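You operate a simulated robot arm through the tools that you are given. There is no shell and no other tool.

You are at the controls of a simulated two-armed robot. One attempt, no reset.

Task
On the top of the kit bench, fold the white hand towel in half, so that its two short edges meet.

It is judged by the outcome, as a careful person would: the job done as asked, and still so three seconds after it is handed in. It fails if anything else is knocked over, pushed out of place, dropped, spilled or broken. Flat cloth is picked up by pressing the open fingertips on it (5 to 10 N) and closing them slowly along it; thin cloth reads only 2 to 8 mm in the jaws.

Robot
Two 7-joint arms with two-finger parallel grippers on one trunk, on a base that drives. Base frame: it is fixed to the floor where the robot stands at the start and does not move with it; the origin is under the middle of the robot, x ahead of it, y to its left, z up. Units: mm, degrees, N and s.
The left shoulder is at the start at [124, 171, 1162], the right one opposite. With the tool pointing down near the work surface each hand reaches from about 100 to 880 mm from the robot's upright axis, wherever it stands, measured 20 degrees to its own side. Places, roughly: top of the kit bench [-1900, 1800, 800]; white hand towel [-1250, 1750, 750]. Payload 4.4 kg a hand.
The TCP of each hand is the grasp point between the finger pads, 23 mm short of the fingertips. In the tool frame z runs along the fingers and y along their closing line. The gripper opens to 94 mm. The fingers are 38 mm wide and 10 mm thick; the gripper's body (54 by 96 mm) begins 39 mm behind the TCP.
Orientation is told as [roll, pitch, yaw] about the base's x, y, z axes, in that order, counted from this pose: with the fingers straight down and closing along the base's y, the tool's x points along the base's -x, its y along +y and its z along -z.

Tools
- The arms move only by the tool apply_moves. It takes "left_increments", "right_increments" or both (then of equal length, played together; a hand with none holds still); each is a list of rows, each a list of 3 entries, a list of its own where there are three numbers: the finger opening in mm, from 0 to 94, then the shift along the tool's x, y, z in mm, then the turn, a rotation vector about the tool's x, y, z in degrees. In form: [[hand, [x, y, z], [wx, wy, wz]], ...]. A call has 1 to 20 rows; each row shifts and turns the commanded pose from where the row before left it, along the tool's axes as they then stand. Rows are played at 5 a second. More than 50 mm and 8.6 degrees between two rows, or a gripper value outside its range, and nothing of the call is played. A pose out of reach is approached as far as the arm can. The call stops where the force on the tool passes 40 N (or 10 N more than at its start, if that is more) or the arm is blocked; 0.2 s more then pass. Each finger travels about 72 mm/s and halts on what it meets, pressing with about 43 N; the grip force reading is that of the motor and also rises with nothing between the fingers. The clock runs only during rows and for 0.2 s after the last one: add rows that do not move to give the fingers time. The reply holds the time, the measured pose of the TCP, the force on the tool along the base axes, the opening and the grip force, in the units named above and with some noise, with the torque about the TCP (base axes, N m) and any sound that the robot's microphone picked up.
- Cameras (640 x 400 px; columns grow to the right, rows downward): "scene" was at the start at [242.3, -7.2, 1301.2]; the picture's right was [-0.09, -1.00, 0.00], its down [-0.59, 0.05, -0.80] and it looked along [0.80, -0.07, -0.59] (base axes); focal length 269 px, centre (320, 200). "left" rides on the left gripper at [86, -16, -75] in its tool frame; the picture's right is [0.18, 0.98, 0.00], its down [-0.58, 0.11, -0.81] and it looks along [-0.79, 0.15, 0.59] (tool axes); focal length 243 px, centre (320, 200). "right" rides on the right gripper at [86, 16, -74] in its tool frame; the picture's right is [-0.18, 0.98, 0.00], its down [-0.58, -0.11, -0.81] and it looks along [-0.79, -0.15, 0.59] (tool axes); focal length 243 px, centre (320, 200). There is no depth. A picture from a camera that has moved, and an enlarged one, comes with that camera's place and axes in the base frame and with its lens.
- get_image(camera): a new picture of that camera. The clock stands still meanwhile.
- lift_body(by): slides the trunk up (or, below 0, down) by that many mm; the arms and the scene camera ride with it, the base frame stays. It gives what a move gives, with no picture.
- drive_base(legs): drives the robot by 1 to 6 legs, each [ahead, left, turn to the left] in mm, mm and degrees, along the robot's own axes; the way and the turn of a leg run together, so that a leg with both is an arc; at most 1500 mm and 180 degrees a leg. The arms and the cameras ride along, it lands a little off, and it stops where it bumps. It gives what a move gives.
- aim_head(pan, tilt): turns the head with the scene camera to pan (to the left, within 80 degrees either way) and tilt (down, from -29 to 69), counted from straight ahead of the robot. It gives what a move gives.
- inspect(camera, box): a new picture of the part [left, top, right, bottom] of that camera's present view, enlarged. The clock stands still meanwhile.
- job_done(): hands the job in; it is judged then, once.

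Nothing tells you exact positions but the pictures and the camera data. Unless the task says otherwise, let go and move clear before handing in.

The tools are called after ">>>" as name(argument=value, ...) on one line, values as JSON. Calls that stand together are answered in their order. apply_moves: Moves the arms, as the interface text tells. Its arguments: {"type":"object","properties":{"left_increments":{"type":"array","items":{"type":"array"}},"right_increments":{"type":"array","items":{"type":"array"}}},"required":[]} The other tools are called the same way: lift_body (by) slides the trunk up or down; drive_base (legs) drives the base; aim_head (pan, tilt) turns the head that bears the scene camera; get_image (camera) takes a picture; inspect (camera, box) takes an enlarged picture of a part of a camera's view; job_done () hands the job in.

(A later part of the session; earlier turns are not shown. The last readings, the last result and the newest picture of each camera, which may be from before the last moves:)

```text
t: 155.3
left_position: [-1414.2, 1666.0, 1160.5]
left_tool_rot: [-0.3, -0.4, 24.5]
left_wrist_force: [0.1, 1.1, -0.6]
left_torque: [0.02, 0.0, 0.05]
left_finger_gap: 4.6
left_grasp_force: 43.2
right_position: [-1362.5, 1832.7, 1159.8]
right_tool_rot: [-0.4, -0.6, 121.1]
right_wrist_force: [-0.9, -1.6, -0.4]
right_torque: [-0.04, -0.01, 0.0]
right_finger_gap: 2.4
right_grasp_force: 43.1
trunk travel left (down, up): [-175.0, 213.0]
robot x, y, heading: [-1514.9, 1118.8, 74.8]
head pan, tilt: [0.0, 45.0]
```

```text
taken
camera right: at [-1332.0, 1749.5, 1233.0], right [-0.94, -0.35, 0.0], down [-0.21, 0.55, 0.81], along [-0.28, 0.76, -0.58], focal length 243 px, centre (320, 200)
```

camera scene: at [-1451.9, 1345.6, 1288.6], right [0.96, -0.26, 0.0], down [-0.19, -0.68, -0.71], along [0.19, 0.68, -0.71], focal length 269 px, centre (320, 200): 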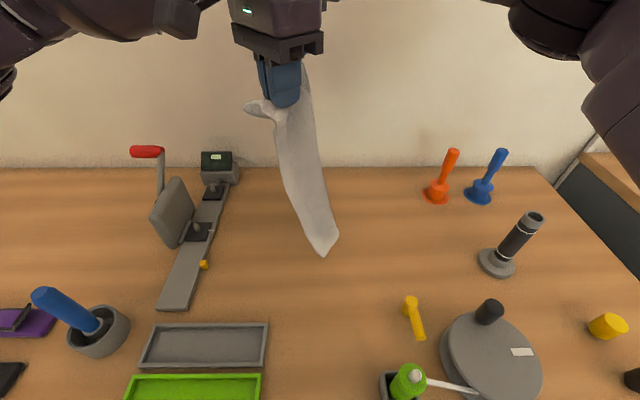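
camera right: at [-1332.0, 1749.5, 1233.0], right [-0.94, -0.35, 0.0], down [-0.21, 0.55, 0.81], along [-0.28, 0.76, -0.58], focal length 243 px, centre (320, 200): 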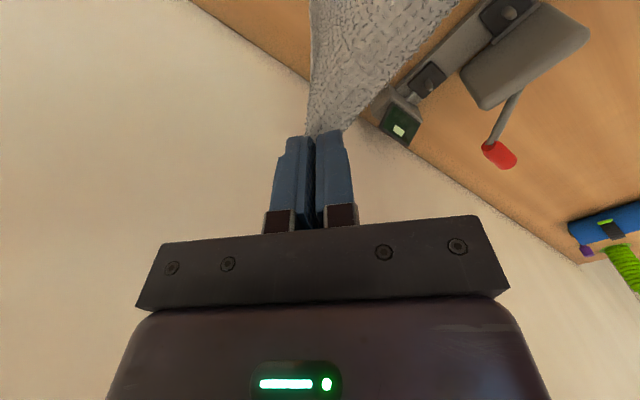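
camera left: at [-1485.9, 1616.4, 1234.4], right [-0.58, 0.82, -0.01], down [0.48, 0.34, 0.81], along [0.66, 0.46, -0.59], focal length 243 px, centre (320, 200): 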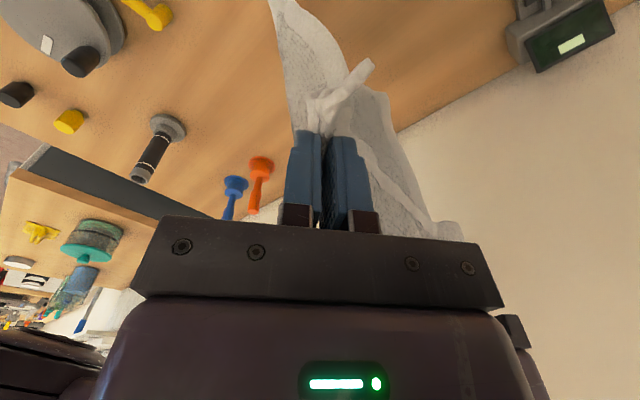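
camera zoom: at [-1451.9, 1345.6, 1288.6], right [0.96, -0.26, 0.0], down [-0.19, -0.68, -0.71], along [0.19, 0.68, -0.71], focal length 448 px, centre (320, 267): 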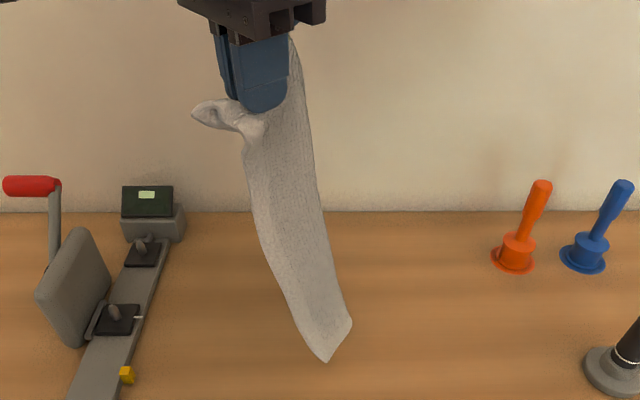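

The towel hangs clear with its lower end curled slightly right. I'll lower until the lower edge just touches and drive right, so that edge trails to the left.

>>> apply_moves(left_increments=[[0, [0, 0, 20], [0, 0, 0]], [0, [0, 0, 20], [0, 0, 0]], [0, [0, 0, 10], [0, 0, 0]], [0, [0, 0, 0], [0, 0, 0]]], right_increments=[[0, [0, 0, 20], [0, 0, 0]], [0, [0, 0, 20], [0, 0, 0]], [0, [0, 0, 10], [0, 0, 0]], [0, [0, 0, 0], [0, 0, 0]]])

>>> drive_base(legs=[[0, -80, 0]])

>>> inspect(camera="scene", box=[220, 40, 420, 280])

```text
t: 156.3
left_position: [-1412.7, 1665.2, 1110.8]
left_tool_rot: [-0.3, -0.4, 24.4]
left_wrist_force: [-0.3, 1.0, -0.5]
left_torque: [0.04, 0.02, 0.08]
left_finger_gap: 4.7
left_grasp_force: 43.2
right_position: [-1361.8, 1833.7, 1110.3]
right_tool_rot: [-0.4, -0.7, 121.0]
right_wrist_force: [-1.3, -1.3, 0.2]
right_torque: [-0.05, 0.05, 0.0]
right_finger_gap: 2.3
right_grasp_force: 42.6
trunk travel left (down, up): [-175.0, 213.0]
robot x, y, heading: [-1516.2, 1120.7, 74.6]
head pan, tilt: [0.0, 45.0]
```

```text
t: 157.7
left_position: [-1338.6, 1645.7, 1111.6]
left_tool_rot: [-0.3, -0.3, 24.5]
left_wrist_force: [-0.5, 1.5, 0.1]
left_torque: [0.03, 0.02, 0.06]
left_finger_gap: 4.5
left_grasp_force: 43.0
right_position: [-1286.7, 1813.6, 1108.2]
right_tool_rot: [-0.3, -0.7, 120.9]
right_wrist_force: [0.8, -2.0, -0.4]
right_torque: [-0.01, 0.06, 0.01]
right_finger_gap: 2.3
right_grasp_force: 42.9
trunk travel left (down, up): [-175.0, 213.0]
robot x, y, heading: [-1441.1, 1097.2, 74.6]
head pan, tilt: [0.0, 45.0]
```

```text
1.67 times, centred on (320, 160) of scene
camera zoom: at [-1375.8, 1324.7, 1288.6], right [0.96, -0.26, 0.0], down [-0.19, -0.68, -0.71], along [0.19, 0.68, -0.71], focal length 448 px, centre (320, 267)
```

zoom: 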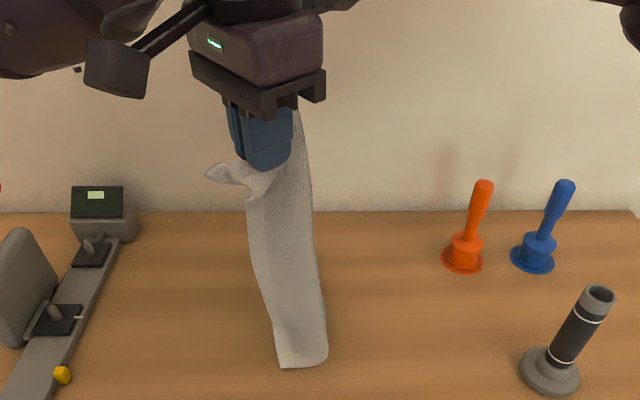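

>>> apply_moves(left_increments=[[0, [-3.9, -3.2, 4], [0, 0, 0]], [0, [-3.9, -3.2, 4], [0, 0, 0]], [0, [-3.9, -3.2, 4], [0, 0, 0]], [0, [-3.9, -3.2, 4], [0, 0, 0]], [0, [-3.9, -3.2, 4], [0, 0, 0]], [0, [-3.9, -3.2, 5], [0, 0, 0]], [0, [-3.9, -3.2, 5], [0, 0, 0]], [0, [-3.9, -3.2, 5], [0, 0, 0]], [0, [0, 0, 0], [0, 0, 0]]], right_increments=[[0, [3.6, -3.5, 4], [0, 0, 0]], [0, [3.6, -3.5, 4], [0, 0, 0]], [0, [3.6, -3.5, 4], [0, 0, 0]], [0, [3.6, -3.5, 4], [0, 0, 0]], [0, [3.6, -3.5, 4], [0, 0, 0]], [0, [3.6, -3.5, 5], [0, 0, 0]], [0, [3.6, -3.5, 5], [0, 0, 0]], [0, [3.6, -3.5, 5], [0, 0, 0]], [0, [0, 0, 0], [0, 0, 0]]])

>>> inspect(camera="scene", box=[220, 60, 420, 300])

```text
t: 159.7
left_position: [-1298.1, 1633.8, 1076.2]
left_tool_rot: [-0.2, -0.5, 24.5]
left_wrist_force: [0.5, 0.9, 0.5]
left_torque: [0.03, -0.02, 0.06]
left_finger_gap: 4.8
left_grasp_force: 43.0
right_position: [-1248.4, 1802.6, 1073.6]
right_tool_rot: [-0.3, -0.6, 120.9]
right_wrist_force: [-0.8, -2.2, -0.4]
right_torque: [-0.05, 0.02, 0.0]
right_finger_gap: 2.3
right_grasp_force: 43.5
trunk travel left (down, up): [-175.0, 213.0]
robot x, y, heading: [-1437.6, 1100.3, 74.6]
head pan, tilt: [0.0, 45.0]
```

```text
1.67 times, centred on (320, 180) of scene
camera zoom: at [-1376.5, 1324.8, 1288.7], right [0.96, -0.26, 0.0], down [-0.19, -0.68, -0.71], along [0.19, 0.68, -0.71], focal length 448 px, centre (320, 233)
```

zoom: 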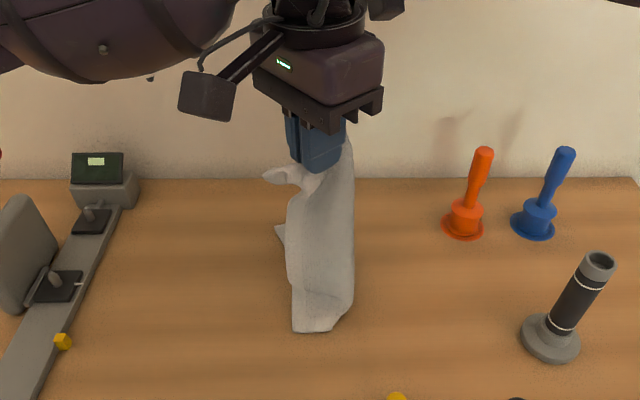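

The lower edge now trails to the left, as wanted. I'll continue, lowering and driving right in turns.

>>> apply_moves(left_increments=[[0, [0, 0, 10], [0, 0, 0]], [0, [0, 0, 10], [0, 0, 0]], [0, [0, 0, 10], [0, 0, 0]]], right_increments=[[0, [0, 0, 10], [0, 0, 0]], [0, [0, 0, 10], [0, 0, 0]], [0, [0, 0, 10], [0, 0, 0]]])

>>> drive_base(legs=[[0, -45, 0]])

>>> apply_moves(left_increments=[[0, [0, 0, 10], [0, 0, 0]], [0, [0, 0, 10], [0, 0, 0]], [0, [0, 0, 10], [0, 0, 0]]], right_increments=[[0, [0, 0, 10], [0, 0, 0]], [0, [0, 0, 10], [0, 0, 0]], [0, [0, 0, 10], [0, 0, 0]]])

>>> inspect(camera="scene", box=[200, 60, 440, 300])

```text
t: 160.5
left_position: [-1297.4, 1634.3, 1045.6]
left_tool_rot: [-0.3, -0.3, 24.4]
left_wrist_force: [1.1, 1.6, -0.4]
left_torque: [0.04, -0.02, 0.08]
left_finger_gap: 4.7
left_grasp_force: 43.2
right_position: [-1247.9, 1804.2, 1042.5]
right_tool_rot: [-0.3, -0.5, 120.9]
right_wrist_force: [0.7, -1.0, -0.4]
right_torque: [-0.06, 0.04, -0.02]
right_finger_gap: 2.3
right_grasp_force: 43.2
trunk travel left (down, up): [-175.0, 213.0]
robot x, y, heading: [-1440.1, 1097.7, 74.4]
head pan, tilt: [0.0, 45.0]
```

```text
t: 161.6
left_position: [-1253.6, 1621.8, 1046.8]
left_tool_rot: [-0.3, -0.3, 24.5]
left_wrist_force: [0.7, 0.9, -1.0]
left_torque: [0.04, -0.02, 0.05]
left_finger_gap: 4.7
left_grasp_force: 43.2
right_position: [-1203.3, 1790.0, 1043.1]
right_tool_rot: [-0.4, -0.6, 120.9]
right_wrist_force: [-0.9, -1.0, 0.3]
right_torque: [-0.02, 0.02, 0.05]
right_finger_gap: 2.3
right_grasp_force: 43.1
trunk travel left (down, up): [-175.0, 213.0]
robot x, y, heading: [-1396.0, 1087.1, 74.6]
head pan, tilt: [0.0, 45.0]
```

```text
t: 162.3
left_position: [-1253.0, 1622.5, 1016.3]
left_tool_rot: [-0.3, -0.5, 24.5]
left_wrist_force: [0.1, 2.3, 0.4]
left_torque: [0.04, 0.01, 0.07]
left_finger_gap: 4.7
left_grasp_force: 43.8
right_position: [-1203.5, 1790.4, 1011.8]
right_tool_rot: [-0.3, -0.4, 120.8]
right_wrist_force: [-0.5, -2.5, 0.5]
right_torque: [-0.06, 0.02, 0.02]
right_finger_gap: 2.6
right_grasp_force: 43.6
trunk travel left (down, up): [-175.0, 213.0]
robot x, y, heading: [-1402.2, 1084.0, 74.6]
head pan, tilt: [0.0, 45.0]
```

```text
1.67 times, centred on (320, 180) of scene
camera zoom: at [-1332.2, 1313.3, 1288.4], right [0.96, -0.27, 0.0], down [-0.19, -0.68, -0.71], along [0.19, 0.68, -0.71], focal length 448 px, centre (320, 233)
```

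zoom: 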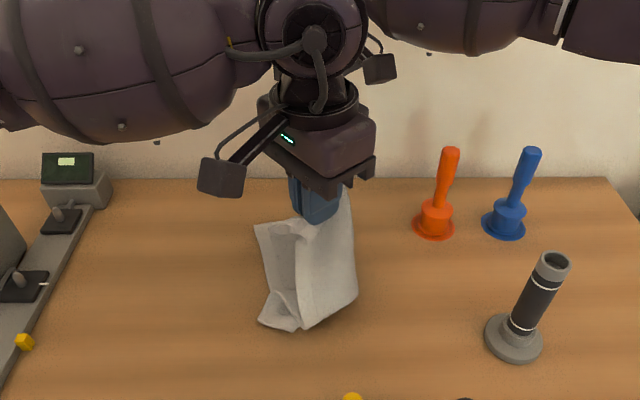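

The lower half is being laid out to the right. I'll continue to about half its length.

>>> drive_base(legs=[[0, -40, 0]])

>>> apply_moves(left_increments=[[0, [0, 0, 10], [0, 0, 0]], [0, [0, 0, 10], [0, 0, 0]], [0, [0, 0, 10], [0, 0, 0]], [0, [0, 0, 10], [0, 0, 0]], [0, [0, 0, 0], [0, 0, 0]]], right_increments=[[0, [0, 0, 10], [0, 0, 0]], [0, [0, 0, 10], [0, 0, 0]], [0, [0, 0, 10], [0, 0, 0]], [0, [0, 0, 10], [0, 0, 0]], [0, [0, 0, 0], [0, 0, 0]]])

>>> inspect(camera="scene", box=[180, 80, 420, 300])

>>> get_image(camera="left")

>>> get_image(camera="right")

```text
t: 163.4
left_position: [-1216.5, 1610.6, 1014.9]
left_tool_rot: [-0.3, -0.3, 24.7]
left_wrist_force: [1.5, 1.4, 0.3]
left_torque: [0.03, -0.02, 0.08]
left_finger_gap: 4.8
left_grasp_force: 43.0
right_position: [-1166.6, 1780.7, 1015.0]
right_tool_rot: [-0.3, -0.6, 121.0]
right_wrist_force: [-0.1, -1.3, 0.3]
right_torque: [-0.06, 0.06, 0.03]
right_finger_gap: 2.3
right_grasp_force: 42.9
trunk travel left (down, up): [-175.0, 213.0]
robot x, y, heading: [-1359.0, 1074.4, 74.8]
head pan, tilt: [0.0, 45.0]
```

```text
t: 164.6
left_position: [-1216.6, 1613.0, 977.8]
left_tool_rot: [-0.3, -0.4, 24.6]
left_wrist_force: [-0.2, 1.3, -0.5]
left_torque: [0.03, 0.02, 0.07]
left_finger_gap: 4.6
left_grasp_force: 42.9
right_position: [-1166.3, 1780.9, 974.6]
right_tool_rot: [-0.3, -0.6, 121.0]
right_wrist_force: [-1.1, -0.8, -0.1]
right_torque: [0.0, 0.03, 0.02]
right_finger_gap: 2.6
right_grasp_force: 43.1
trunk travel left (down, up): [-175.0, 213.0]
robot x, y, heading: [-1359.1, 1076.1, 74.8]
head pan, tilt: [0.0, 45.0]
```

```text
1.82 times, centred on (300, 190) of scene
camera zoom: at [-1294.2, 1302.1, 1288.7], right [0.96, -0.26, 0.0], down [-0.19, -0.68, -0.71], along [0.19, 0.68, -0.71], focal length 488 px, centre (356, 218)
```

zoom: 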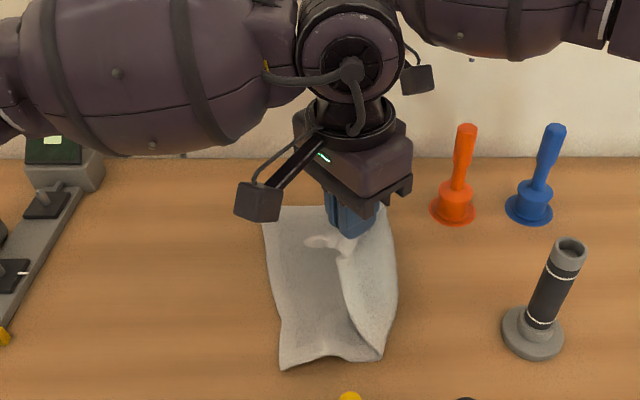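

```text
taken
camera left: at [-1287.3, 1562.2, 1051.6], right [-0.58, 0.82, -0.01], down [0.48, 0.34, 0.81], along [0.66, 0.46, -0.59], focal length 243 px, centre (320, 200)
```

left: 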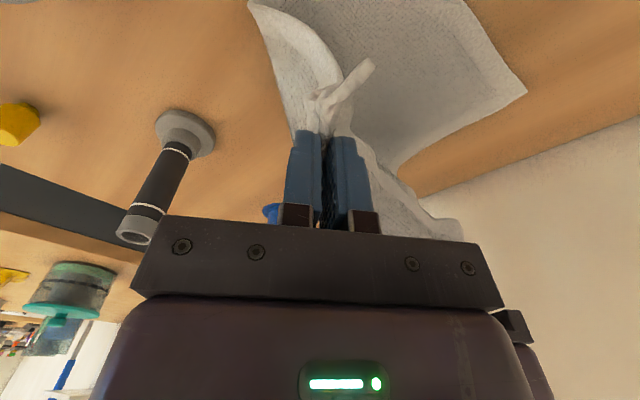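

```text
taken
camera right: at [-1135.3, 1697.2, 1047.5], right [-0.94, -0.35, 0.0], down [-0.21, 0.54, 0.81], along [-0.28, 0.76, -0.58], focal length 243 px, centre (320, 200)
```

right: 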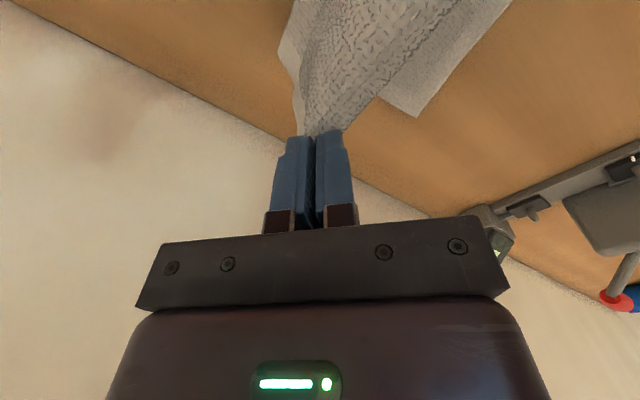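

The bottom half now lies flat with clean corners. The lower edge runs from about (-1680,1190) to (-1728,1424), in bench u and v. I'll tilt the left hand slightly for clearance and fold the held edge left over it, pausing partway.

>>> apply_moves(left_increments=[[0, [0, 0, 0], [-3.86, -3.18, 0]], [0, [0, 0, 0], [-3.86, -3.18, 0]], [0, [0, 0, 0], [-3.86, -3.18, 0]], [0, [7.4, 2.5, 4.4], [0, 0, 0]], [0, [7.7, 2.2, 5.6], [0, 0, 0]], [0, [7.3, 1.7, 6.9], [0, 0, 0]], [0, [7.5, 1.5, 8.1], [0, 0, 0]], [0, [7.2, 0.9, 9.3], [0, 0, 0]], [0, [6.9, 0.4, 10.6], [0, 0, 0]], [0, [6.3, 0.1, 10.6], [0, 0, 0]], [0, [0, 0, 0], [0, 0, 0]]], right_increments=[[0, [0, 0, 0], [0, 0, 0]], [0, [0, 0, 0], [0, 0, 0]], [0, [0, 0, 0], [0, 0, 0]], [0, [-7, 10.1, 5.1], [0, 0, 0]], [0, [-7, 10.1, 6.4], [0, 0, 0]], [0, [-6.4, 9.2, 7.7], [0, 0, 0]], [0, [-6.4, 9.2, 9], [0, 0, 0]], [0, [-5.8, 8.4, 10.2], [0, 0, 0]], [0, [-5.2, 7.6, 11.5], [0, 0, 0]], [0, [-4.6, 6.7, 11.5], [0, 0, 0]], [0, [0, 0, 0], [0, 0, 0]]])

>>> get_image(camera="scene")

>>> get_image(camera="left")

>>> get_image(camera="right")

```text
t: 167.0
left_position: [-1262.2, 1614.1, 917.2]
left_tool_rot: [11.4, -9.9, 23.6]
left_wrist_force: [-0.3, 1.3, 0.0]
left_torque: [-0.1, -0.01, 0.04]
left_finger_gap: 4.3
left_grasp_force: 42.6
right_position: [-1239.8, 1787.9, 912.5]
right_tool_rot: [-0.3, -0.6, 121.0]
right_wrist_force: [0.1, -1.6, -0.4]
right_torque: [-0.03, -0.01, 0.0]
right_finger_gap: 2.4
right_grasp_force: 42.8
trunk travel left (down, up): [-175.0, 213.0]
robot x, y, heading: [-1355.5, 1077.0, 74.7]
head pan, tilt: [0.0, 45.0]
```

```text
taken
camera scene: at [-1294.1, 1302.0, 1288.8], right [0.96, -0.26, 0.0], down [-0.19, -0.68, -0.71], along [0.19, 0.68, -0.71], focal length 269 px, centre (320, 200)
```

scene: 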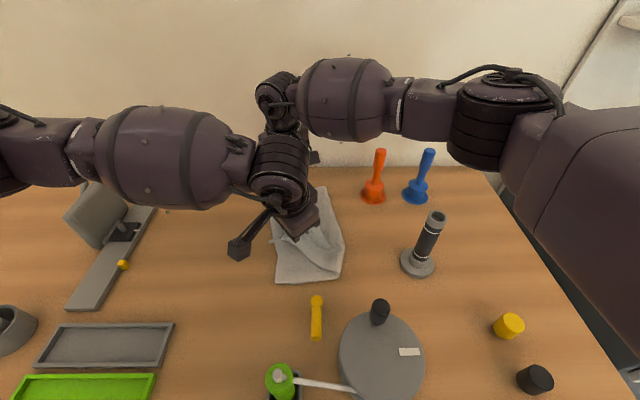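

```text
taken
camera left: at [-1337.8, 1548.0, 971.3], right [-0.58, 0.8, 0.16], down [0.42, 0.12, 0.9], along [0.7, 0.59, -0.41], focal length 243 px, centre (320, 200)
```

left: 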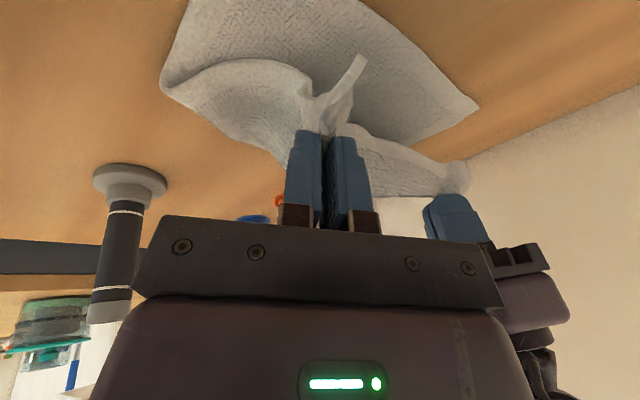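

```text
taken
camera right: at [-1209.1, 1703.9, 985.7], right [-0.94, -0.35, 0.0], down [-0.21, 0.54, 0.81], along [-0.28, 0.76, -0.58], focal length 243 px, centre (320, 200)
```

right: 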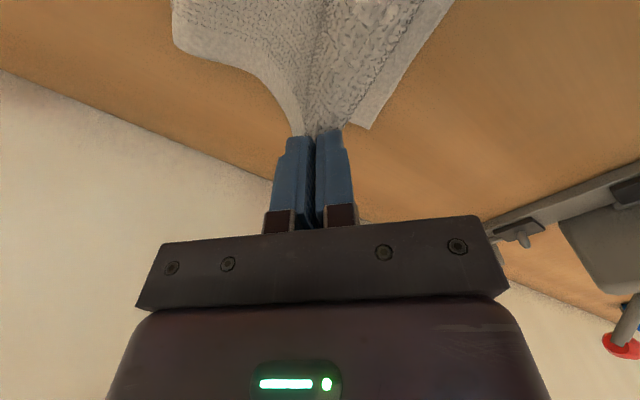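

The fold is forming cleanly and the gripped corner tips point outward this time. The target is now almost straight below, so I'll lower.

>>> apply_moves(left_increments=[[0, [2.6, -4.1, 10.1], [0, 0, 0]], [0, [2.6, -4.1, 10.1], [0, 0, 0]], [0, [2.6, -4.1, 10.1], [0, 0, 0]], [0, [2.6, -4.1, 10.1], [0, 0, 0]], [0, [2.6, -4.1, 10.1], [0, 0, 0]], [0, [0, 0, 0], [0, 0, 0]]], right_increments=[[0, [-2, 3.1, 11], [0, 0, 0]], [0, [-2, 3.1, 11], [0, 0, 0]], [0, [-2, 3.1, 11], [0, 0, 0]], [0, [-2, 3.1, 11], [0, 0, 0]], [0, [-2, 3.1, 11], [0, 0, 0]], [0, [0, 0, 0], [0, 0, 0]]])

>>> get_image(camera="scene")

>>> get_image(camera="left")

>>> get_image(camera="right")

```text
t: 168.4
left_position: [-1260.7, 1603.3, 862.1]
left_tool_rot: [11.5, -9.9, 23.7]
left_wrist_force: [-2.6, 13.5, -1.6]
left_torque: [0.11, 0.07, 0.33]
left_finger_gap: 4.8
left_grasp_force: 42.7
right_position: [-1258.3, 1788.5, 856.5]
right_tool_rot: [-0.4, -0.6, 121.0]
right_wrist_force: [2.9, -13.1, 1.3]
right_torque: [-0.37, -0.06, 0.05]
right_finger_gap: 2.4
right_grasp_force: 43.3
trunk travel left (down, up): [-175.0, 213.0]
robot x, y, heading: [-1357.5, 1076.3, 74.7]
head pan, tilt: [0.0, 45.0]
```

```text
taken
camera scene: at [-1294.2, 1302.0, 1288.7], right [0.96, -0.26, 0.0], down [-0.19, -0.68, -0.71], along [0.19, 0.68, -0.71], focal length 269 px, centre (320, 200)
```

scene: 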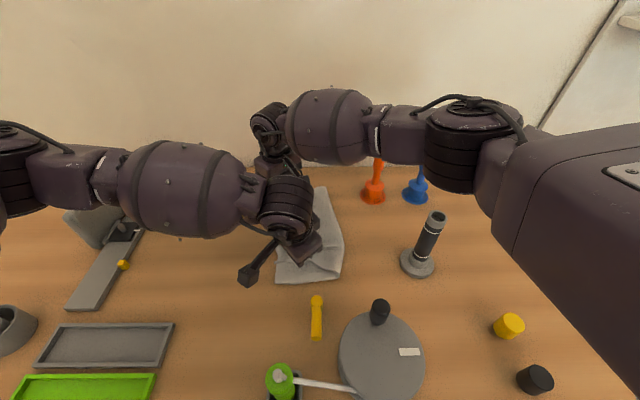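

```text
taken
camera left: at [-1336.5, 1536.6, 916.1], right [-0.58, 0.8, 0.16], down [0.42, 0.12, 0.9], along [0.7, 0.59, -0.41], focal length 243 px, centre (320, 200)
```

left: 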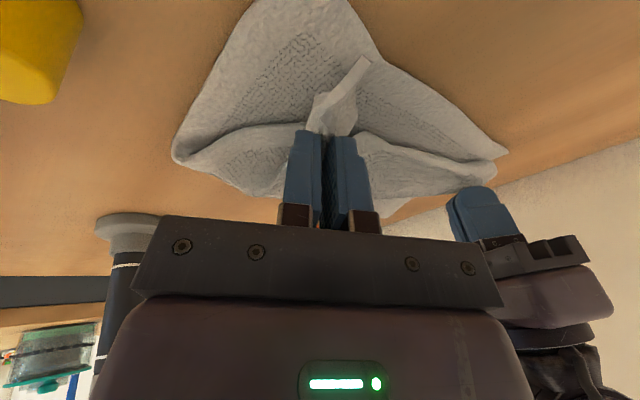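

```text
taken
camera right: at [-1227.7, 1705.3, 930.7], right [-0.94, -0.35, 0.0], down [-0.21, 0.55, 0.81], along [-0.28, 0.76, -0.58], focal length 243 px, centre (320, 200)
```

right: 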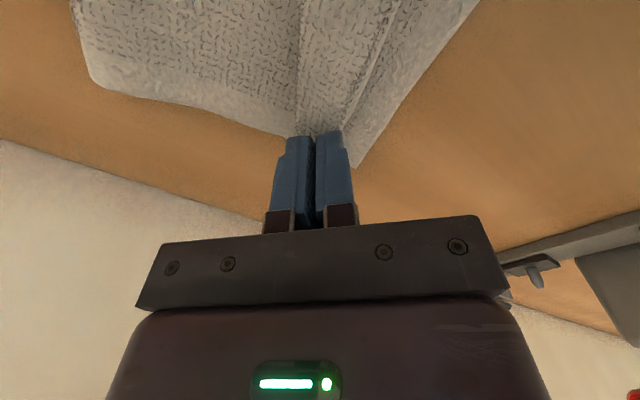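

The edge is tight between the hands, at about 13 N, so I'll ease them toward each other while lowering the last 22 mm.

>>> apply_moves(left_increments=[[0, [-2, 3, 1], [0, 0, 0]], [0, [0.8, -0.7, 5], [0, 0, 0]], [0, [0.8, -0.7, 5], [0, 0, 0]], [0, [0.8, -0.7, 5], [0, 0, 0]], [0, [0.8, -0.7, 5], [0, 0, 0]], [0, [0, 0, 0], [0, 0, 0]]], right_increments=[[0, [2.8, 2.9, 0], [0, 0, 0]], [0, [0, 0, 5], [0, 0, 0]], [0, [0, 0, 5], [0, 0, 0]], [0, [0, 0, 5], [0, 0, 0]], [0, [0, 0, 5], [0, 0, 0]], [0, [0, 0, 0], [0, 0, 0]]])

>>> get_image(camera="left")

>>> get_image(camera="right")

```text
t: 169.8
left_position: [-1261.7, 1606.9, 840.2]
left_tool_rot: [11.5, -9.9, 23.6]
left_wrist_force: [-0.5, 3.9, 1.1]
left_torque: [-0.01, -0.03, 0.1]
left_finger_gap: 4.6
left_grasp_force: 42.8
right_position: [-1260.8, 1784.7, 839.9]
right_tool_rot: [-0.4, -0.7, 121.0]
right_wrist_force: [1.2, -3.6, 7.3]
right_torque: [-0.13, -0.03, 0.03]
right_finger_gap: 2.3
right_grasp_force: 43.0
trunk travel left (down, up): [-175.0, 213.0]
robot x, y, heading: [-1359.4, 1074.2, 74.3]
head pan, tilt: [0.0, 45.0]
```

```text
taken
camera left: at [-1336.4, 1540.6, 894.9], right [-0.58, 0.8, 0.16], down [0.42, 0.12, 0.9], along [0.7, 0.59, -0.41], focal length 243 px, centre (320, 200)
```

left: 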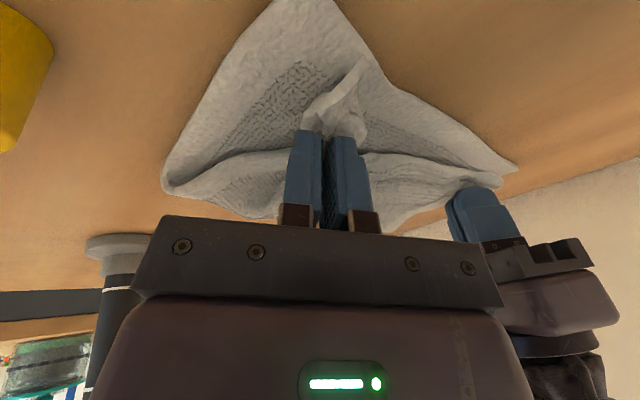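

```text
taken
camera right: at [-1228.8, 1700.7, 912.2], right [-0.94, -0.35, 0.0], down [-0.21, 0.54, 0.81], along [-0.28, 0.76, -0.58], focal length 243 px, centre (320, 200)
```

right: 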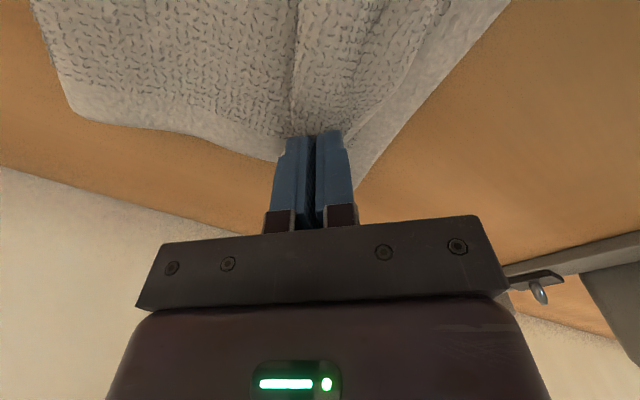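

The edge is down on the bottom edge, with the right touching at 7 N. I'll open both hands gently, lift straight up and look.

>>> apply_moves(left_increments=[[8, [0, 0, 0], [0, 0, 0]], [14, [0, 0, 0], [0, 0, 0]], [20, [0, 0, 0], [0, 0, 0]], [26, [0, 0, 0], [0, 0, 0]], [26, [0, 0, -8], [0, 0, 0]], [26, [0, 0, -15], [0, 0, 0]], [26, [0, 0, -25], [0, 0, 0]], [26, [0, 0, -35], [0, 0, 0]], [26, [0, 0, -35], [0, 0, 0]], [26, [0, 0, 0], [0, 0, 0]]], right_increments=[[8, [0, 0, 0], [0, 0, 0]], [14, [0, 0, -1], [0, 0, 0]], [20, [0, 0, 0], [0, 0, 0]], [26, [0, 0, 0], [0, 0, 0]], [26, [0, 0, -8], [0, 0, 0]], [26, [0, 0, -15], [0, 0, 0]], [26, [0, 0, -25], [0, 0, 0]], [26, [0, 0, -35], [0, 0, 0]], [26, [0, 0, -35], [0, 0, 0]], [26, [0, 0, 0], [0, 0, 0]]])

>>> get_image(camera="scene")

>>> get_image(camera="left")

>>> get_image(camera="right")

```text
t: 172.0
left_position: [-1269.8, 1577.6, 953.5]
left_tool_rot: [11.4, -9.8, 23.7]
left_wrist_force: [-0.6, 0.4, -1.0]
left_torque: [-0.02, 0.01, 0.0]
left_finger_gap: 26.1
left_grasp_force: 0.0
right_position: [-1260.1, 1782.2, 954.7]
right_tool_rot: [-0.4, -0.5, 120.9]
right_wrist_force: [-0.4, -0.1, -0.5]
right_torque: [-0.03, 0.01, 0.04]
right_finger_gap: 26.1
right_grasp_force: 0.1
trunk travel left (down, up): [-175.0, 213.0]
robot x, y, heading: [-1362.6, 1073.2, 74.6]
head pan, tilt: [0.0, 45.0]
```

```text
taken
camera scene: at [-1294.0, 1303.4, 1288.1], right [0.96, -0.26, 0.0], down [-0.19, -0.68, -0.71], along [0.19, 0.68, -0.71], focal length 269 px, centre (320, 200)
```

scene: 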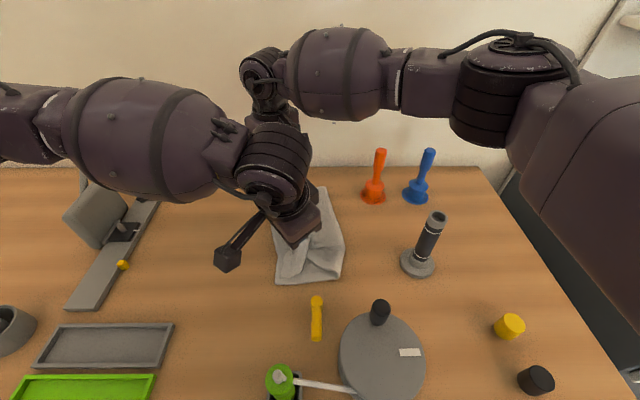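

```text
taken
camera left: at [-1345.8, 1511.3, 1008.0], right [-0.58, 0.8, 0.16], down [0.42, 0.13, 0.9], along [0.7, 0.59, -0.41], focal length 243 px, centre (320, 200)
```

left: 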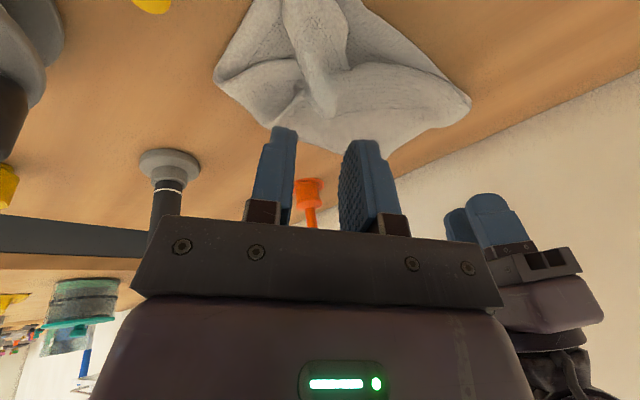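

```text
taken
camera right: at [-1228.2, 1699.3, 1027.8], right [-0.94, -0.35, 0.0], down [-0.21, 0.55, 0.81], along [-0.28, 0.76, -0.58], focal length 243 px, centre (320, 200)
```

right: 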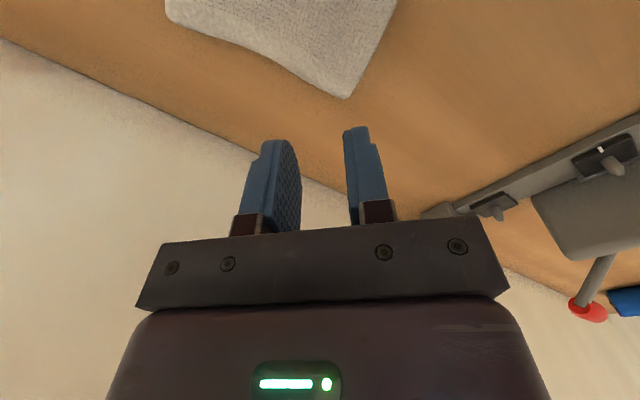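

>>> apply_moves(left_increments=[[26, [0, 0, -30], [0, 0, 0]], [26, [0, 0, -30], [0, 0, 0]], [26, [31, 25.4, 0], [0, 0, 0]], [26, [31, 25.4, 0], [0, 0, 0]], [26, [31, 25.4, 0], [0, 0, 0]], [26, [31, 25.4, 0], [0, 0, 0]], [26, [31, 25.4, 0], [0, 0, 0]], [26, [0, 0, 0], [0, 0, 0]]], right_increments=[[26, [0, 0, -30], [0, 0, 0]], [26, [0, 0, -30], [0, 0, 0]], [26, [27, -26, 0], [0, 0, 0]], [26, [27, -26, 0], [0, 0, 0]], [26, [27, -26, 0], [0, 0, 0]], [26, [27, -26, 0], [0, 0, 0]], [26, [0, 0, 0], [0, 0, 0]], [26, [0, 0, 0], [0, 0, 0]]])

>>> get_image(camera="scene")

>>> inspect(camera="scene", box=[220, 150, 400, 300])

```text
t: 173.8
left_position: [-1467.3, 1616.4, 1010.9]
left_tool_rot: [11.4, -9.8, 23.6]
left_wrist_force: [-0.6, -0.2, -0.9]
left_torque: [0.01, 0.04, -0.04]
left_finger_gap: 25.8
left_grasp_force: 0.2
right_position: [-1113.5, 1743.1, 1015.9]
right_tool_rot: [-0.3, -0.6, 120.9]
right_wrist_force: [-0.6, -0.8, -0.4]
right_torque: [0.02, 0.0, 0.01]
right_finger_gap: 25.8
right_grasp_force: 0.0
trunk travel left (down, up): [-175.0, 213.0]
robot x, y, heading: [-1359.4, 1073.7, 74.9]
head pan, tilt: [0.0, 45.0]
```

```text
taken
camera scene: at [-1293.2, 1302.7, 1288.4], right [0.96, -0.27, 0.0], down [-0.19, -0.68, -0.71], along [0.19, 0.68, -0.71], focal length 269 px, centre (320, 200)
```

scene: 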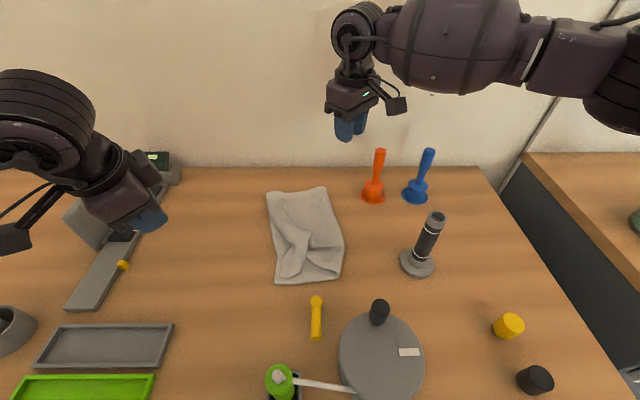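

```text
2.67 times, centred on (310, 225) of scene
camera zoom: at [-1293.2, 1302.7, 1288.4], right [0.96, -0.27, 0.0], down [-0.19, -0.68, -0.71], along [0.19, 0.68, -0.71], focal length 716 px, centre (347, 133)
```

zoom: 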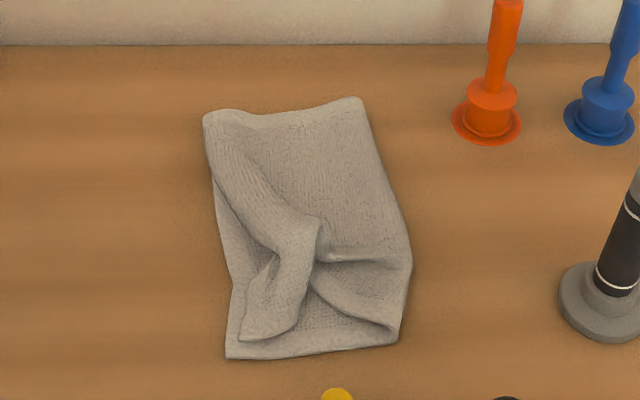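

The fold is almost right: the far corners meet and the near ones are within about 15 mm. A pleat from my left pinch still shortens the near side. I'll stretch it out by anchoring the near end of the fold with the right hand and pulling the near-left corner leftward with the left.

>>> apply_moves(right_increments=[[15, [22.2, 31.4, 0], [0, 0, 0]], [5, [22.2, 31.4, 0], [0, 0, 0]], [0, [22.2, 31.4, 0], [0, 0, 0]], [0, [22.2, 31.4, 0], [0, 0, 0]], [0, [22.2, 31.4, 0], [0, 0, 0]], [0, [0, 0, 30], [0, 0, 0]], [0, [0, 0, 30], [0, 0, 0]], [0, [0, 0, 30], [0, 0, 0]], [0, [0, 0, 30], [0, 0, 0]], [0, [0, 0, 30], [0, 0, 0]], [0, [0, 0, 0], [0, 0, 0]]])

>>> get_image(camera="right")

>>> get_image(camera="scene")

```text
t: 176.2
left_position: [-1467.6, 1614.9, 1010.8]
left_tool_rot: [11.4, -9.9, 23.5]
left_wrist_force: [0.5, 0.5, 0.0]
left_torque: [0.03, -0.02, 0.0]
left_finger_gap: 26.1
left_grasp_force: 0.1
right_position: [-1191.3, 1569.2, 864.8]
right_tool_rot: [-0.4, -0.6, 121.0]
right_wrist_force: [0.0, 0.3, 0.9]
right_torque: [-0.04, 0.0, 0.01]
right_finger_gap: 0.0
right_grasp_force: 42.1
trunk travel left (down, up): [-175.0, 213.0]
robot x, y, heading: [-1361.1, 1079.2, 74.5]
head pan, tilt: [0.0, 45.0]
```

```text
taken
camera right: at [-1160.6, 1485.7, 937.8], right [-0.94, -0.35, 0.0], down [-0.21, 0.54, 0.81], along [-0.28, 0.76, -0.58], focal length 243 px, centre (320, 200)
```

right: 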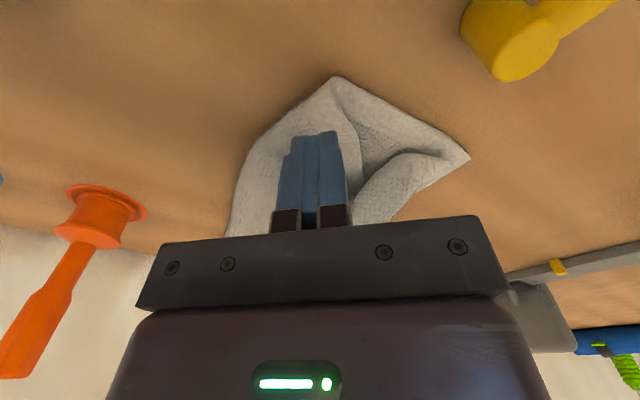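

```text
taken
camera scene: at [-1294.3, 1302.0, 1288.8], right [0.96, -0.26, 0.0], down [-0.19, -0.68, -0.71], along [0.19, 0.68, -0.71], focal length 269 px, centre (320, 200)
```

scene: 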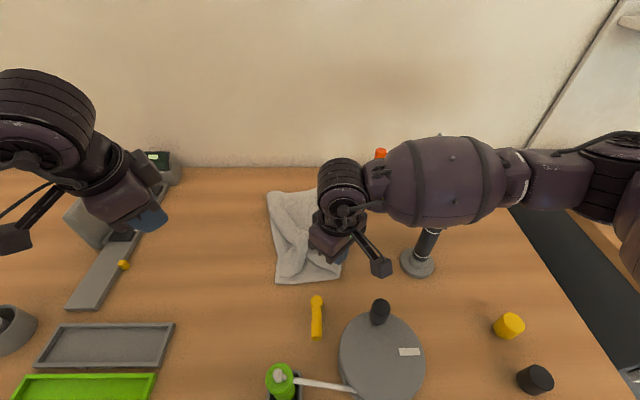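

The right forearm passes right over the flashlight here, so I won't press lower with that arm. I'll raise it straight up and use the left hand instead to pinch the near end of the fold and tug it gently to the right.

>>> apply_moves(right_increments=[[0, [0, 0, -35], [0, 0, 0]], [0, [0, 0, -35], [0, 0, 0]], [0, [0, 0, -35], [0, 0, 0]], [0, [0, 0, -35], [0, 0, 0]], [0, [0, 0, -20], [0, 0, 0]], [0, [-22, -31, 0], [0, 0, 0]], [0, [-22, -31, 0], [0, 0, 0]], [0, [-22, -31, 0], [0, 0, 0]], [0, [-22, -31, 0], [0, 0, 0]], [0, [20, -20, 0], [0, 0, 0]], [0, [20, -20, 0], [0, 0, 0]], [0, [20, -20, 0], [0, 0, 0]], [0, [0, 0, 0], [0, 0, 0]]])

>>> get_image(camera="scene")

```text
t: 179.0
left_position: [-1466.4, 1616.7, 1011.1]
left_tool_rot: [11.3, -10.0, 23.6]
left_wrist_force: [-0.4, 0.2, 0.4]
left_torque: [0.01, 0.01, -0.02]
left_finger_gap: 25.9
left_grasp_force: 0.1
right_position: [-1049.4, 1687.4, 1026.4]
right_tool_rot: [-0.3, -0.5, 121.0]
right_wrist_force: [-1.2, 0.6, -0.8]
right_torque: [-0.01, 0.03, 0.01]
right_finger_gap: 0.0
right_grasp_force: 42.4
trunk travel left (down, up): [-175.0, 213.0]
robot x, y, heading: [-1360.3, 1072.9, 74.8]
head pan, tilt: [0.0, 45.0]
```

```text
taken
camera scene: at [-1294.6, 1302.6, 1288.6], right [0.96, -0.26, 0.0], down [-0.19, -0.68, -0.71], along [0.19, 0.68, -0.71], focal length 269 px, centre (320, 200)
```

scene: 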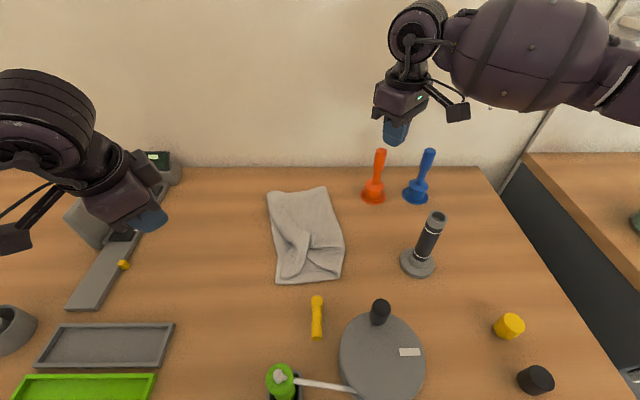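

>>> apply_moves(left_increments=[[30, [0, 0, 0], [3.86, 3.18, 0]], [36, [0, 0, 0], [3.86, 3.18, 0]], [40, [0, 0, 0], [3.86, 3.18, 0]], [40, [0, 0, 0], [0, 0, -6.7]], [40, [0, 0, 0], [0, 0, -6.7]], [40, [0, 0, 0], [0, 0, -6.7]], [40, [-27.6, -37.8, 0], [0, 0, 0]], [40, [-27.6, -37.8, 0], [0, 0, 0]], [40, [-27.6, -37.8, 0], [0, 0, 0]], [40, [-27.6, -37.8, 0], [0, 0, 0]], [40, [-27.6, -37.8, 0], [0, 0, 0]], [40, [-27.6, -37.8, 0], [0, 0, 0]], [40, [0, 0, 40], [0, 0, 0]], [40, [0, 0, 40], [0, 0, 0]], [40, [0, 0, 40], [0, 0, 0]], [40, [0, 0, 0], [0, 0, 0]]])

>>> get_image(camera="left")

>>> get_image(camera="scene")

```text
t: 182.4
left_position: [-1189.2, 1569.5, 894.2]
left_tool_rot: [-0.4, -0.4, 44.7]
left_wrist_force: [0.3, 0.2, -0.8]
left_torque: [0.01, -0.01, 0.01]
left_finger_gap: 40.0
left_grasp_force: 0.2
right_position: [-1048.7, 1686.6, 1025.7]
right_tool_rot: [-0.4, -0.6, 121.0]
right_wrist_force: [0.5, -0.4, 1.0]
right_torque: [0.0, -0.04, -0.02]
right_finger_gap: 0.2
right_grasp_force: 42.4
trunk travel left (down, up): [-175.0, 213.0]
robot x, y, heading: [-1356.7, 1074.6, 74.4]
head pan, tilt: [0.0, 45.0]
```

```text
taken
camera left: at [-1238.9, 1498.3, 968.2], right [-0.82, 0.57, -0.01], down [0.33, 0.49, 0.81], along [0.46, 0.66, -0.59], focal length 243 px, centre (320, 200)
```

left: 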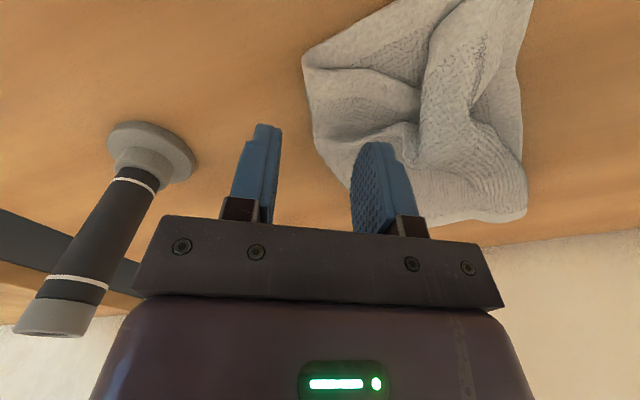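

```text
taken
camera scene: at [-1294.3, 1301.9, 1288.8], right [0.96, -0.26, 0.0], down [-0.19, -0.68, -0.71], along [0.19, 0.68, -0.71], focal length 269 px, centre (320, 200)
```

scene: 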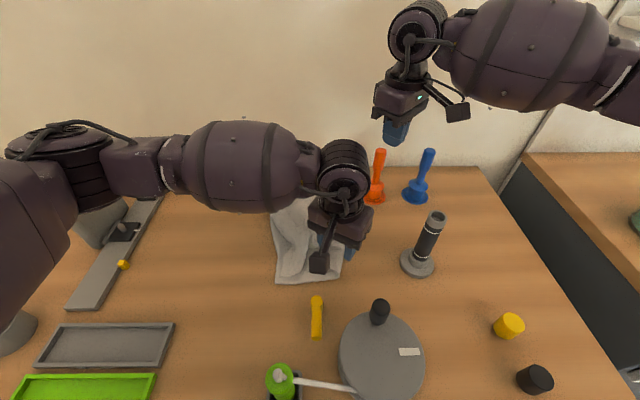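

>>> apply_moves(left_increments=[[36, [0, 0, 20], [0, 0, 0]], [36, [0, 0, 20], [0, 0, 0]], [36, [0, 0, 10], [0, 0, 0]], [36, [0, 0, 5], [0, 0, 0]], [36, [0, 0, 0], [0, 0, 0]]])

>>> get_image(camera="left")

```text
t: 183.6
left_position: [-1188.8, 1567.7, 837.3]
left_tool_rot: [-0.4, -0.2, 44.7]
left_wrist_force: [-0.1, 0.0, 0.2]
left_torque: [0.0, 0.0, -0.03]
left_finger_gap: 36.0
left_grasp_force: 0.1
right_position: [-1049.7, 1686.7, 1025.1]
right_tool_rot: [-0.3, -0.6, 121.0]
right_wrist_force: [0.3, -0.5, -0.5]
right_torque: [0.0, 0.01, 0.01]
right_finger_gap: 0.0
right_grasp_force: 42.4
trunk travel left (down, up): [-175.0, 213.0]
robot x, y, heading: [-1360.0, 1079.3, 74.7]
head pan, tilt: [0.0, 45.0]
```

```text
taken
camera left: at [-1238.1, 1498.0, 912.6], right [-0.82, 0.57, -0.01], down [0.33, 0.49, 0.81], along [0.46, 0.66, -0.59], focal length 243 px, centre (320, 200)
```

left: 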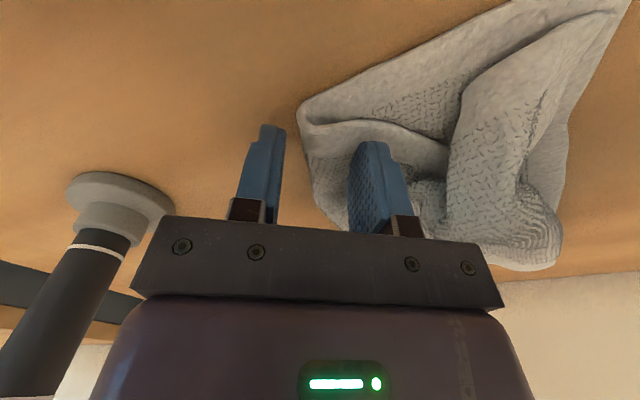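

>>> apply_moves(left_increments=[[36, [0, 0, 2], [0, 0, 0]], [36, [0, 0, 2], [0, 0, 0]], [36, [0, 0, 1], [0, 0, 0]], [36, [0, 0, 0], [0, 0, 0]]])

```text
t: 184.6
left_position: [-1187.7, 1569.3, 832.4]
left_tool_rot: [-0.4, -0.4, 44.7]
left_wrist_force: [0.0, -0.1, 0.3]
left_torque: [-0.04, 0.0, 0.03]
left_finger_gap: 35.8
left_grasp_force: 0.0
right_position: [-1048.8, 1686.4, 1025.5]
right_tool_rot: [-0.3, -0.6, 121.0]
right_wrist_force: [-0.3, 0.7, -0.4]
right_torque: [0.03, 0.01, 0.0]
right_finger_gap: 0.1
right_grasp_force: 42.7
trunk travel left (down, up): [-175.0, 213.0]
robot x, y, heading: [-1360.1, 1074.8, 74.6]
head pan, tilt: [0.0, 45.0]
```

>>> apply_moves(left_increments=[[36, [0, 0, 2], [0, 0, 0]], [36, [0, 0, 1], [0, 0, 0]], [36, [0, 0, 0], [0, 0, 0]]])

>>> apply_moves(left_increments=[[32, [0, 0, 0], [0, 0, 0]], [28, [0, 0, 0], [0, 0, 0]], [24, [0, 0, 0], [0, 0, 0]], [20, [0, 0, 0], [0, 0, 0]], [17, [0, 0, 0], [0, 0, 0]], [14, [0, 0, 0], [0, 0, 0]], [11, [0, 0, 0], [0, 0, 0]], [8, [0, 0, 0], [0, 0, 0]], [5, [0, 0, 0], [0, 0, 0]], [2, [0, 0, 0], [0, 0, 0]], [0, [0, 0, 0], [0, 0, 0]], [0, [0, 0, 0], [0, 0, 0]]])

>>> get_image(camera="left")

```text
t: 185.4
left_position: [-1188.6, 1569.6, 830.9]
left_tool_rot: [-0.3, -0.4, 44.6]
left_wrist_force: [-0.3, -0.4, 3.2]
left_torque: [0.05, 0.02, 0.02]
left_finger_gap: 36.0
left_grasp_force: 0.1
right_position: [-1048.4, 1686.3, 1027.2]
right_tool_rot: [-0.3, -0.6, 121.0]
right_wrist_force: [-0.1, 0.3, 0.0]
right_torque: [0.01, 0.02, 0.01]
right_finger_gap: 0.1
right_grasp_force: 42.5
trunk travel left (down, up): [-175.0, 213.0]
robot x, y, heading: [-1354.7, 1078.6, 74.7]
head pan, tilt: [0.0, 45.0]
```

```text
t: 188.0
left_position: [-1188.0, 1569.4, 830.6]
left_tool_rot: [-0.5, -0.3, 44.7]
left_wrist_force: [-0.8, 0.7, 3.8]
left_torque: [0.04, 0.08, 0.07]
left_finger_gap: 4.9
left_grasp_force: 42.9
right_position: [-1048.2, 1686.4, 1025.9]
right_tool_rot: [-0.3, -0.6, 121.0]
right_wrist_force: [0.4, 0.2, -0.3]
right_torque: [-0.02, 0.02, 0.02]
right_finger_gap: 0.1
right_grasp_force: 42.6
trunk travel left (down, up): [-175.0, 213.0]
robot x, y, heading: [-1354.2, 1077.2, 74.6]
head pan, tilt: [0.0, 45.0]
```

```text
taken
camera left: at [-1238.1, 1497.7, 904.9], right [-0.82, 0.57, -0.01], down [0.33, 0.49, 0.81], along [0.46, 0.66, -0.59], focal length 243 px, centre (320, 200)
```

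left: 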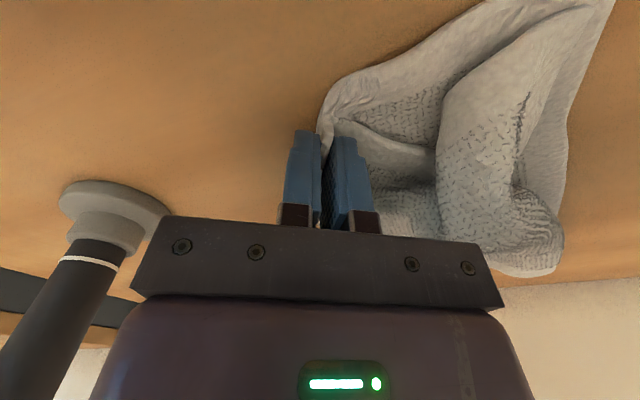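

The near end of the fold is gripped, with a 4.9 mm gap. I'll lift it slightly and pull it right to draw out the pleat.

>>> apply_moves(left_increments=[[0, [0, 0, -5], [0, 0, 0]], [0, [0, 0, -5], [0, 0, 0]], [0, [-3.4, -3.8, 0], [0, 0, 0]], [0, [-3.4, -3.8, 0], [0, 0, 0]], [0, [-3.4, -3.8, 0], [0, 0, 0]], [0, [-3.4, -3.8, 0], [0, 0, 0]], [0, [-3.4, -3.8, 0], [0, 0, 0]], [0, [-3.4, -3.8, 0], [0, 0, 0]], [0, [0, 0, 0], [0, 0, 0]]])

>>> get_image(camera="left")

>>> inspect(camera="scene", box=[220, 150, 400, 300])

```text
t: 190.0
left_position: [-1157.9, 1566.9, 839.6]
left_tool_rot: [-0.4, -0.3, 44.8]
left_wrist_force: [-0.1, -0.7, -0.3]
left_torque: [0.04, 0.04, 0.07]
left_finger_gap: 5.1
left_grasp_force: 42.8
right_position: [-1049.8, 1685.8, 1024.8]
right_tool_rot: [-0.4, -0.5, 121.0]
right_wrist_force: [-0.4, 0.3, -0.4]
right_torque: [0.03, 0.02, 0.05]
right_finger_gap: 0.0
right_grasp_force: 42.4
trunk travel left (down, up): [-175.0, 213.0]
robot x, y, heading: [-1357.1, 1076.0, 75.1]
head pan, tilt: [0.0, 45.0]
```

```text
taken
camera left: at [-1207.2, 1495.6, 914.6], right [-0.82, 0.57, -0.01], down [0.33, 0.49, 0.81], along [0.46, 0.66, -0.59], focal length 243 px, centre (320, 200)
```

left: 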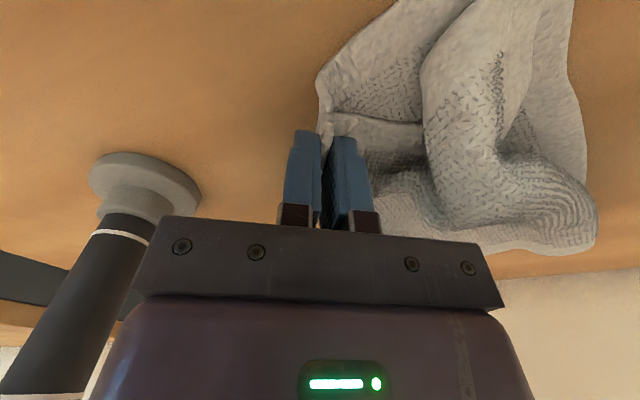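

```text
2.67 times, centred on (310, 225) of scene
camera zoom: at [-1294.2, 1302.3, 1288.6], right [0.96, -0.26, 0.0], down [-0.19, -0.68, -0.71], along [0.19, 0.68, -0.71], focal length 716 px, centre (347, 133)
```

zoom: 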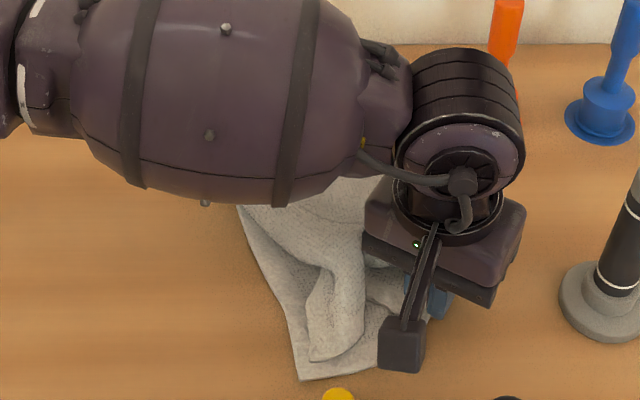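

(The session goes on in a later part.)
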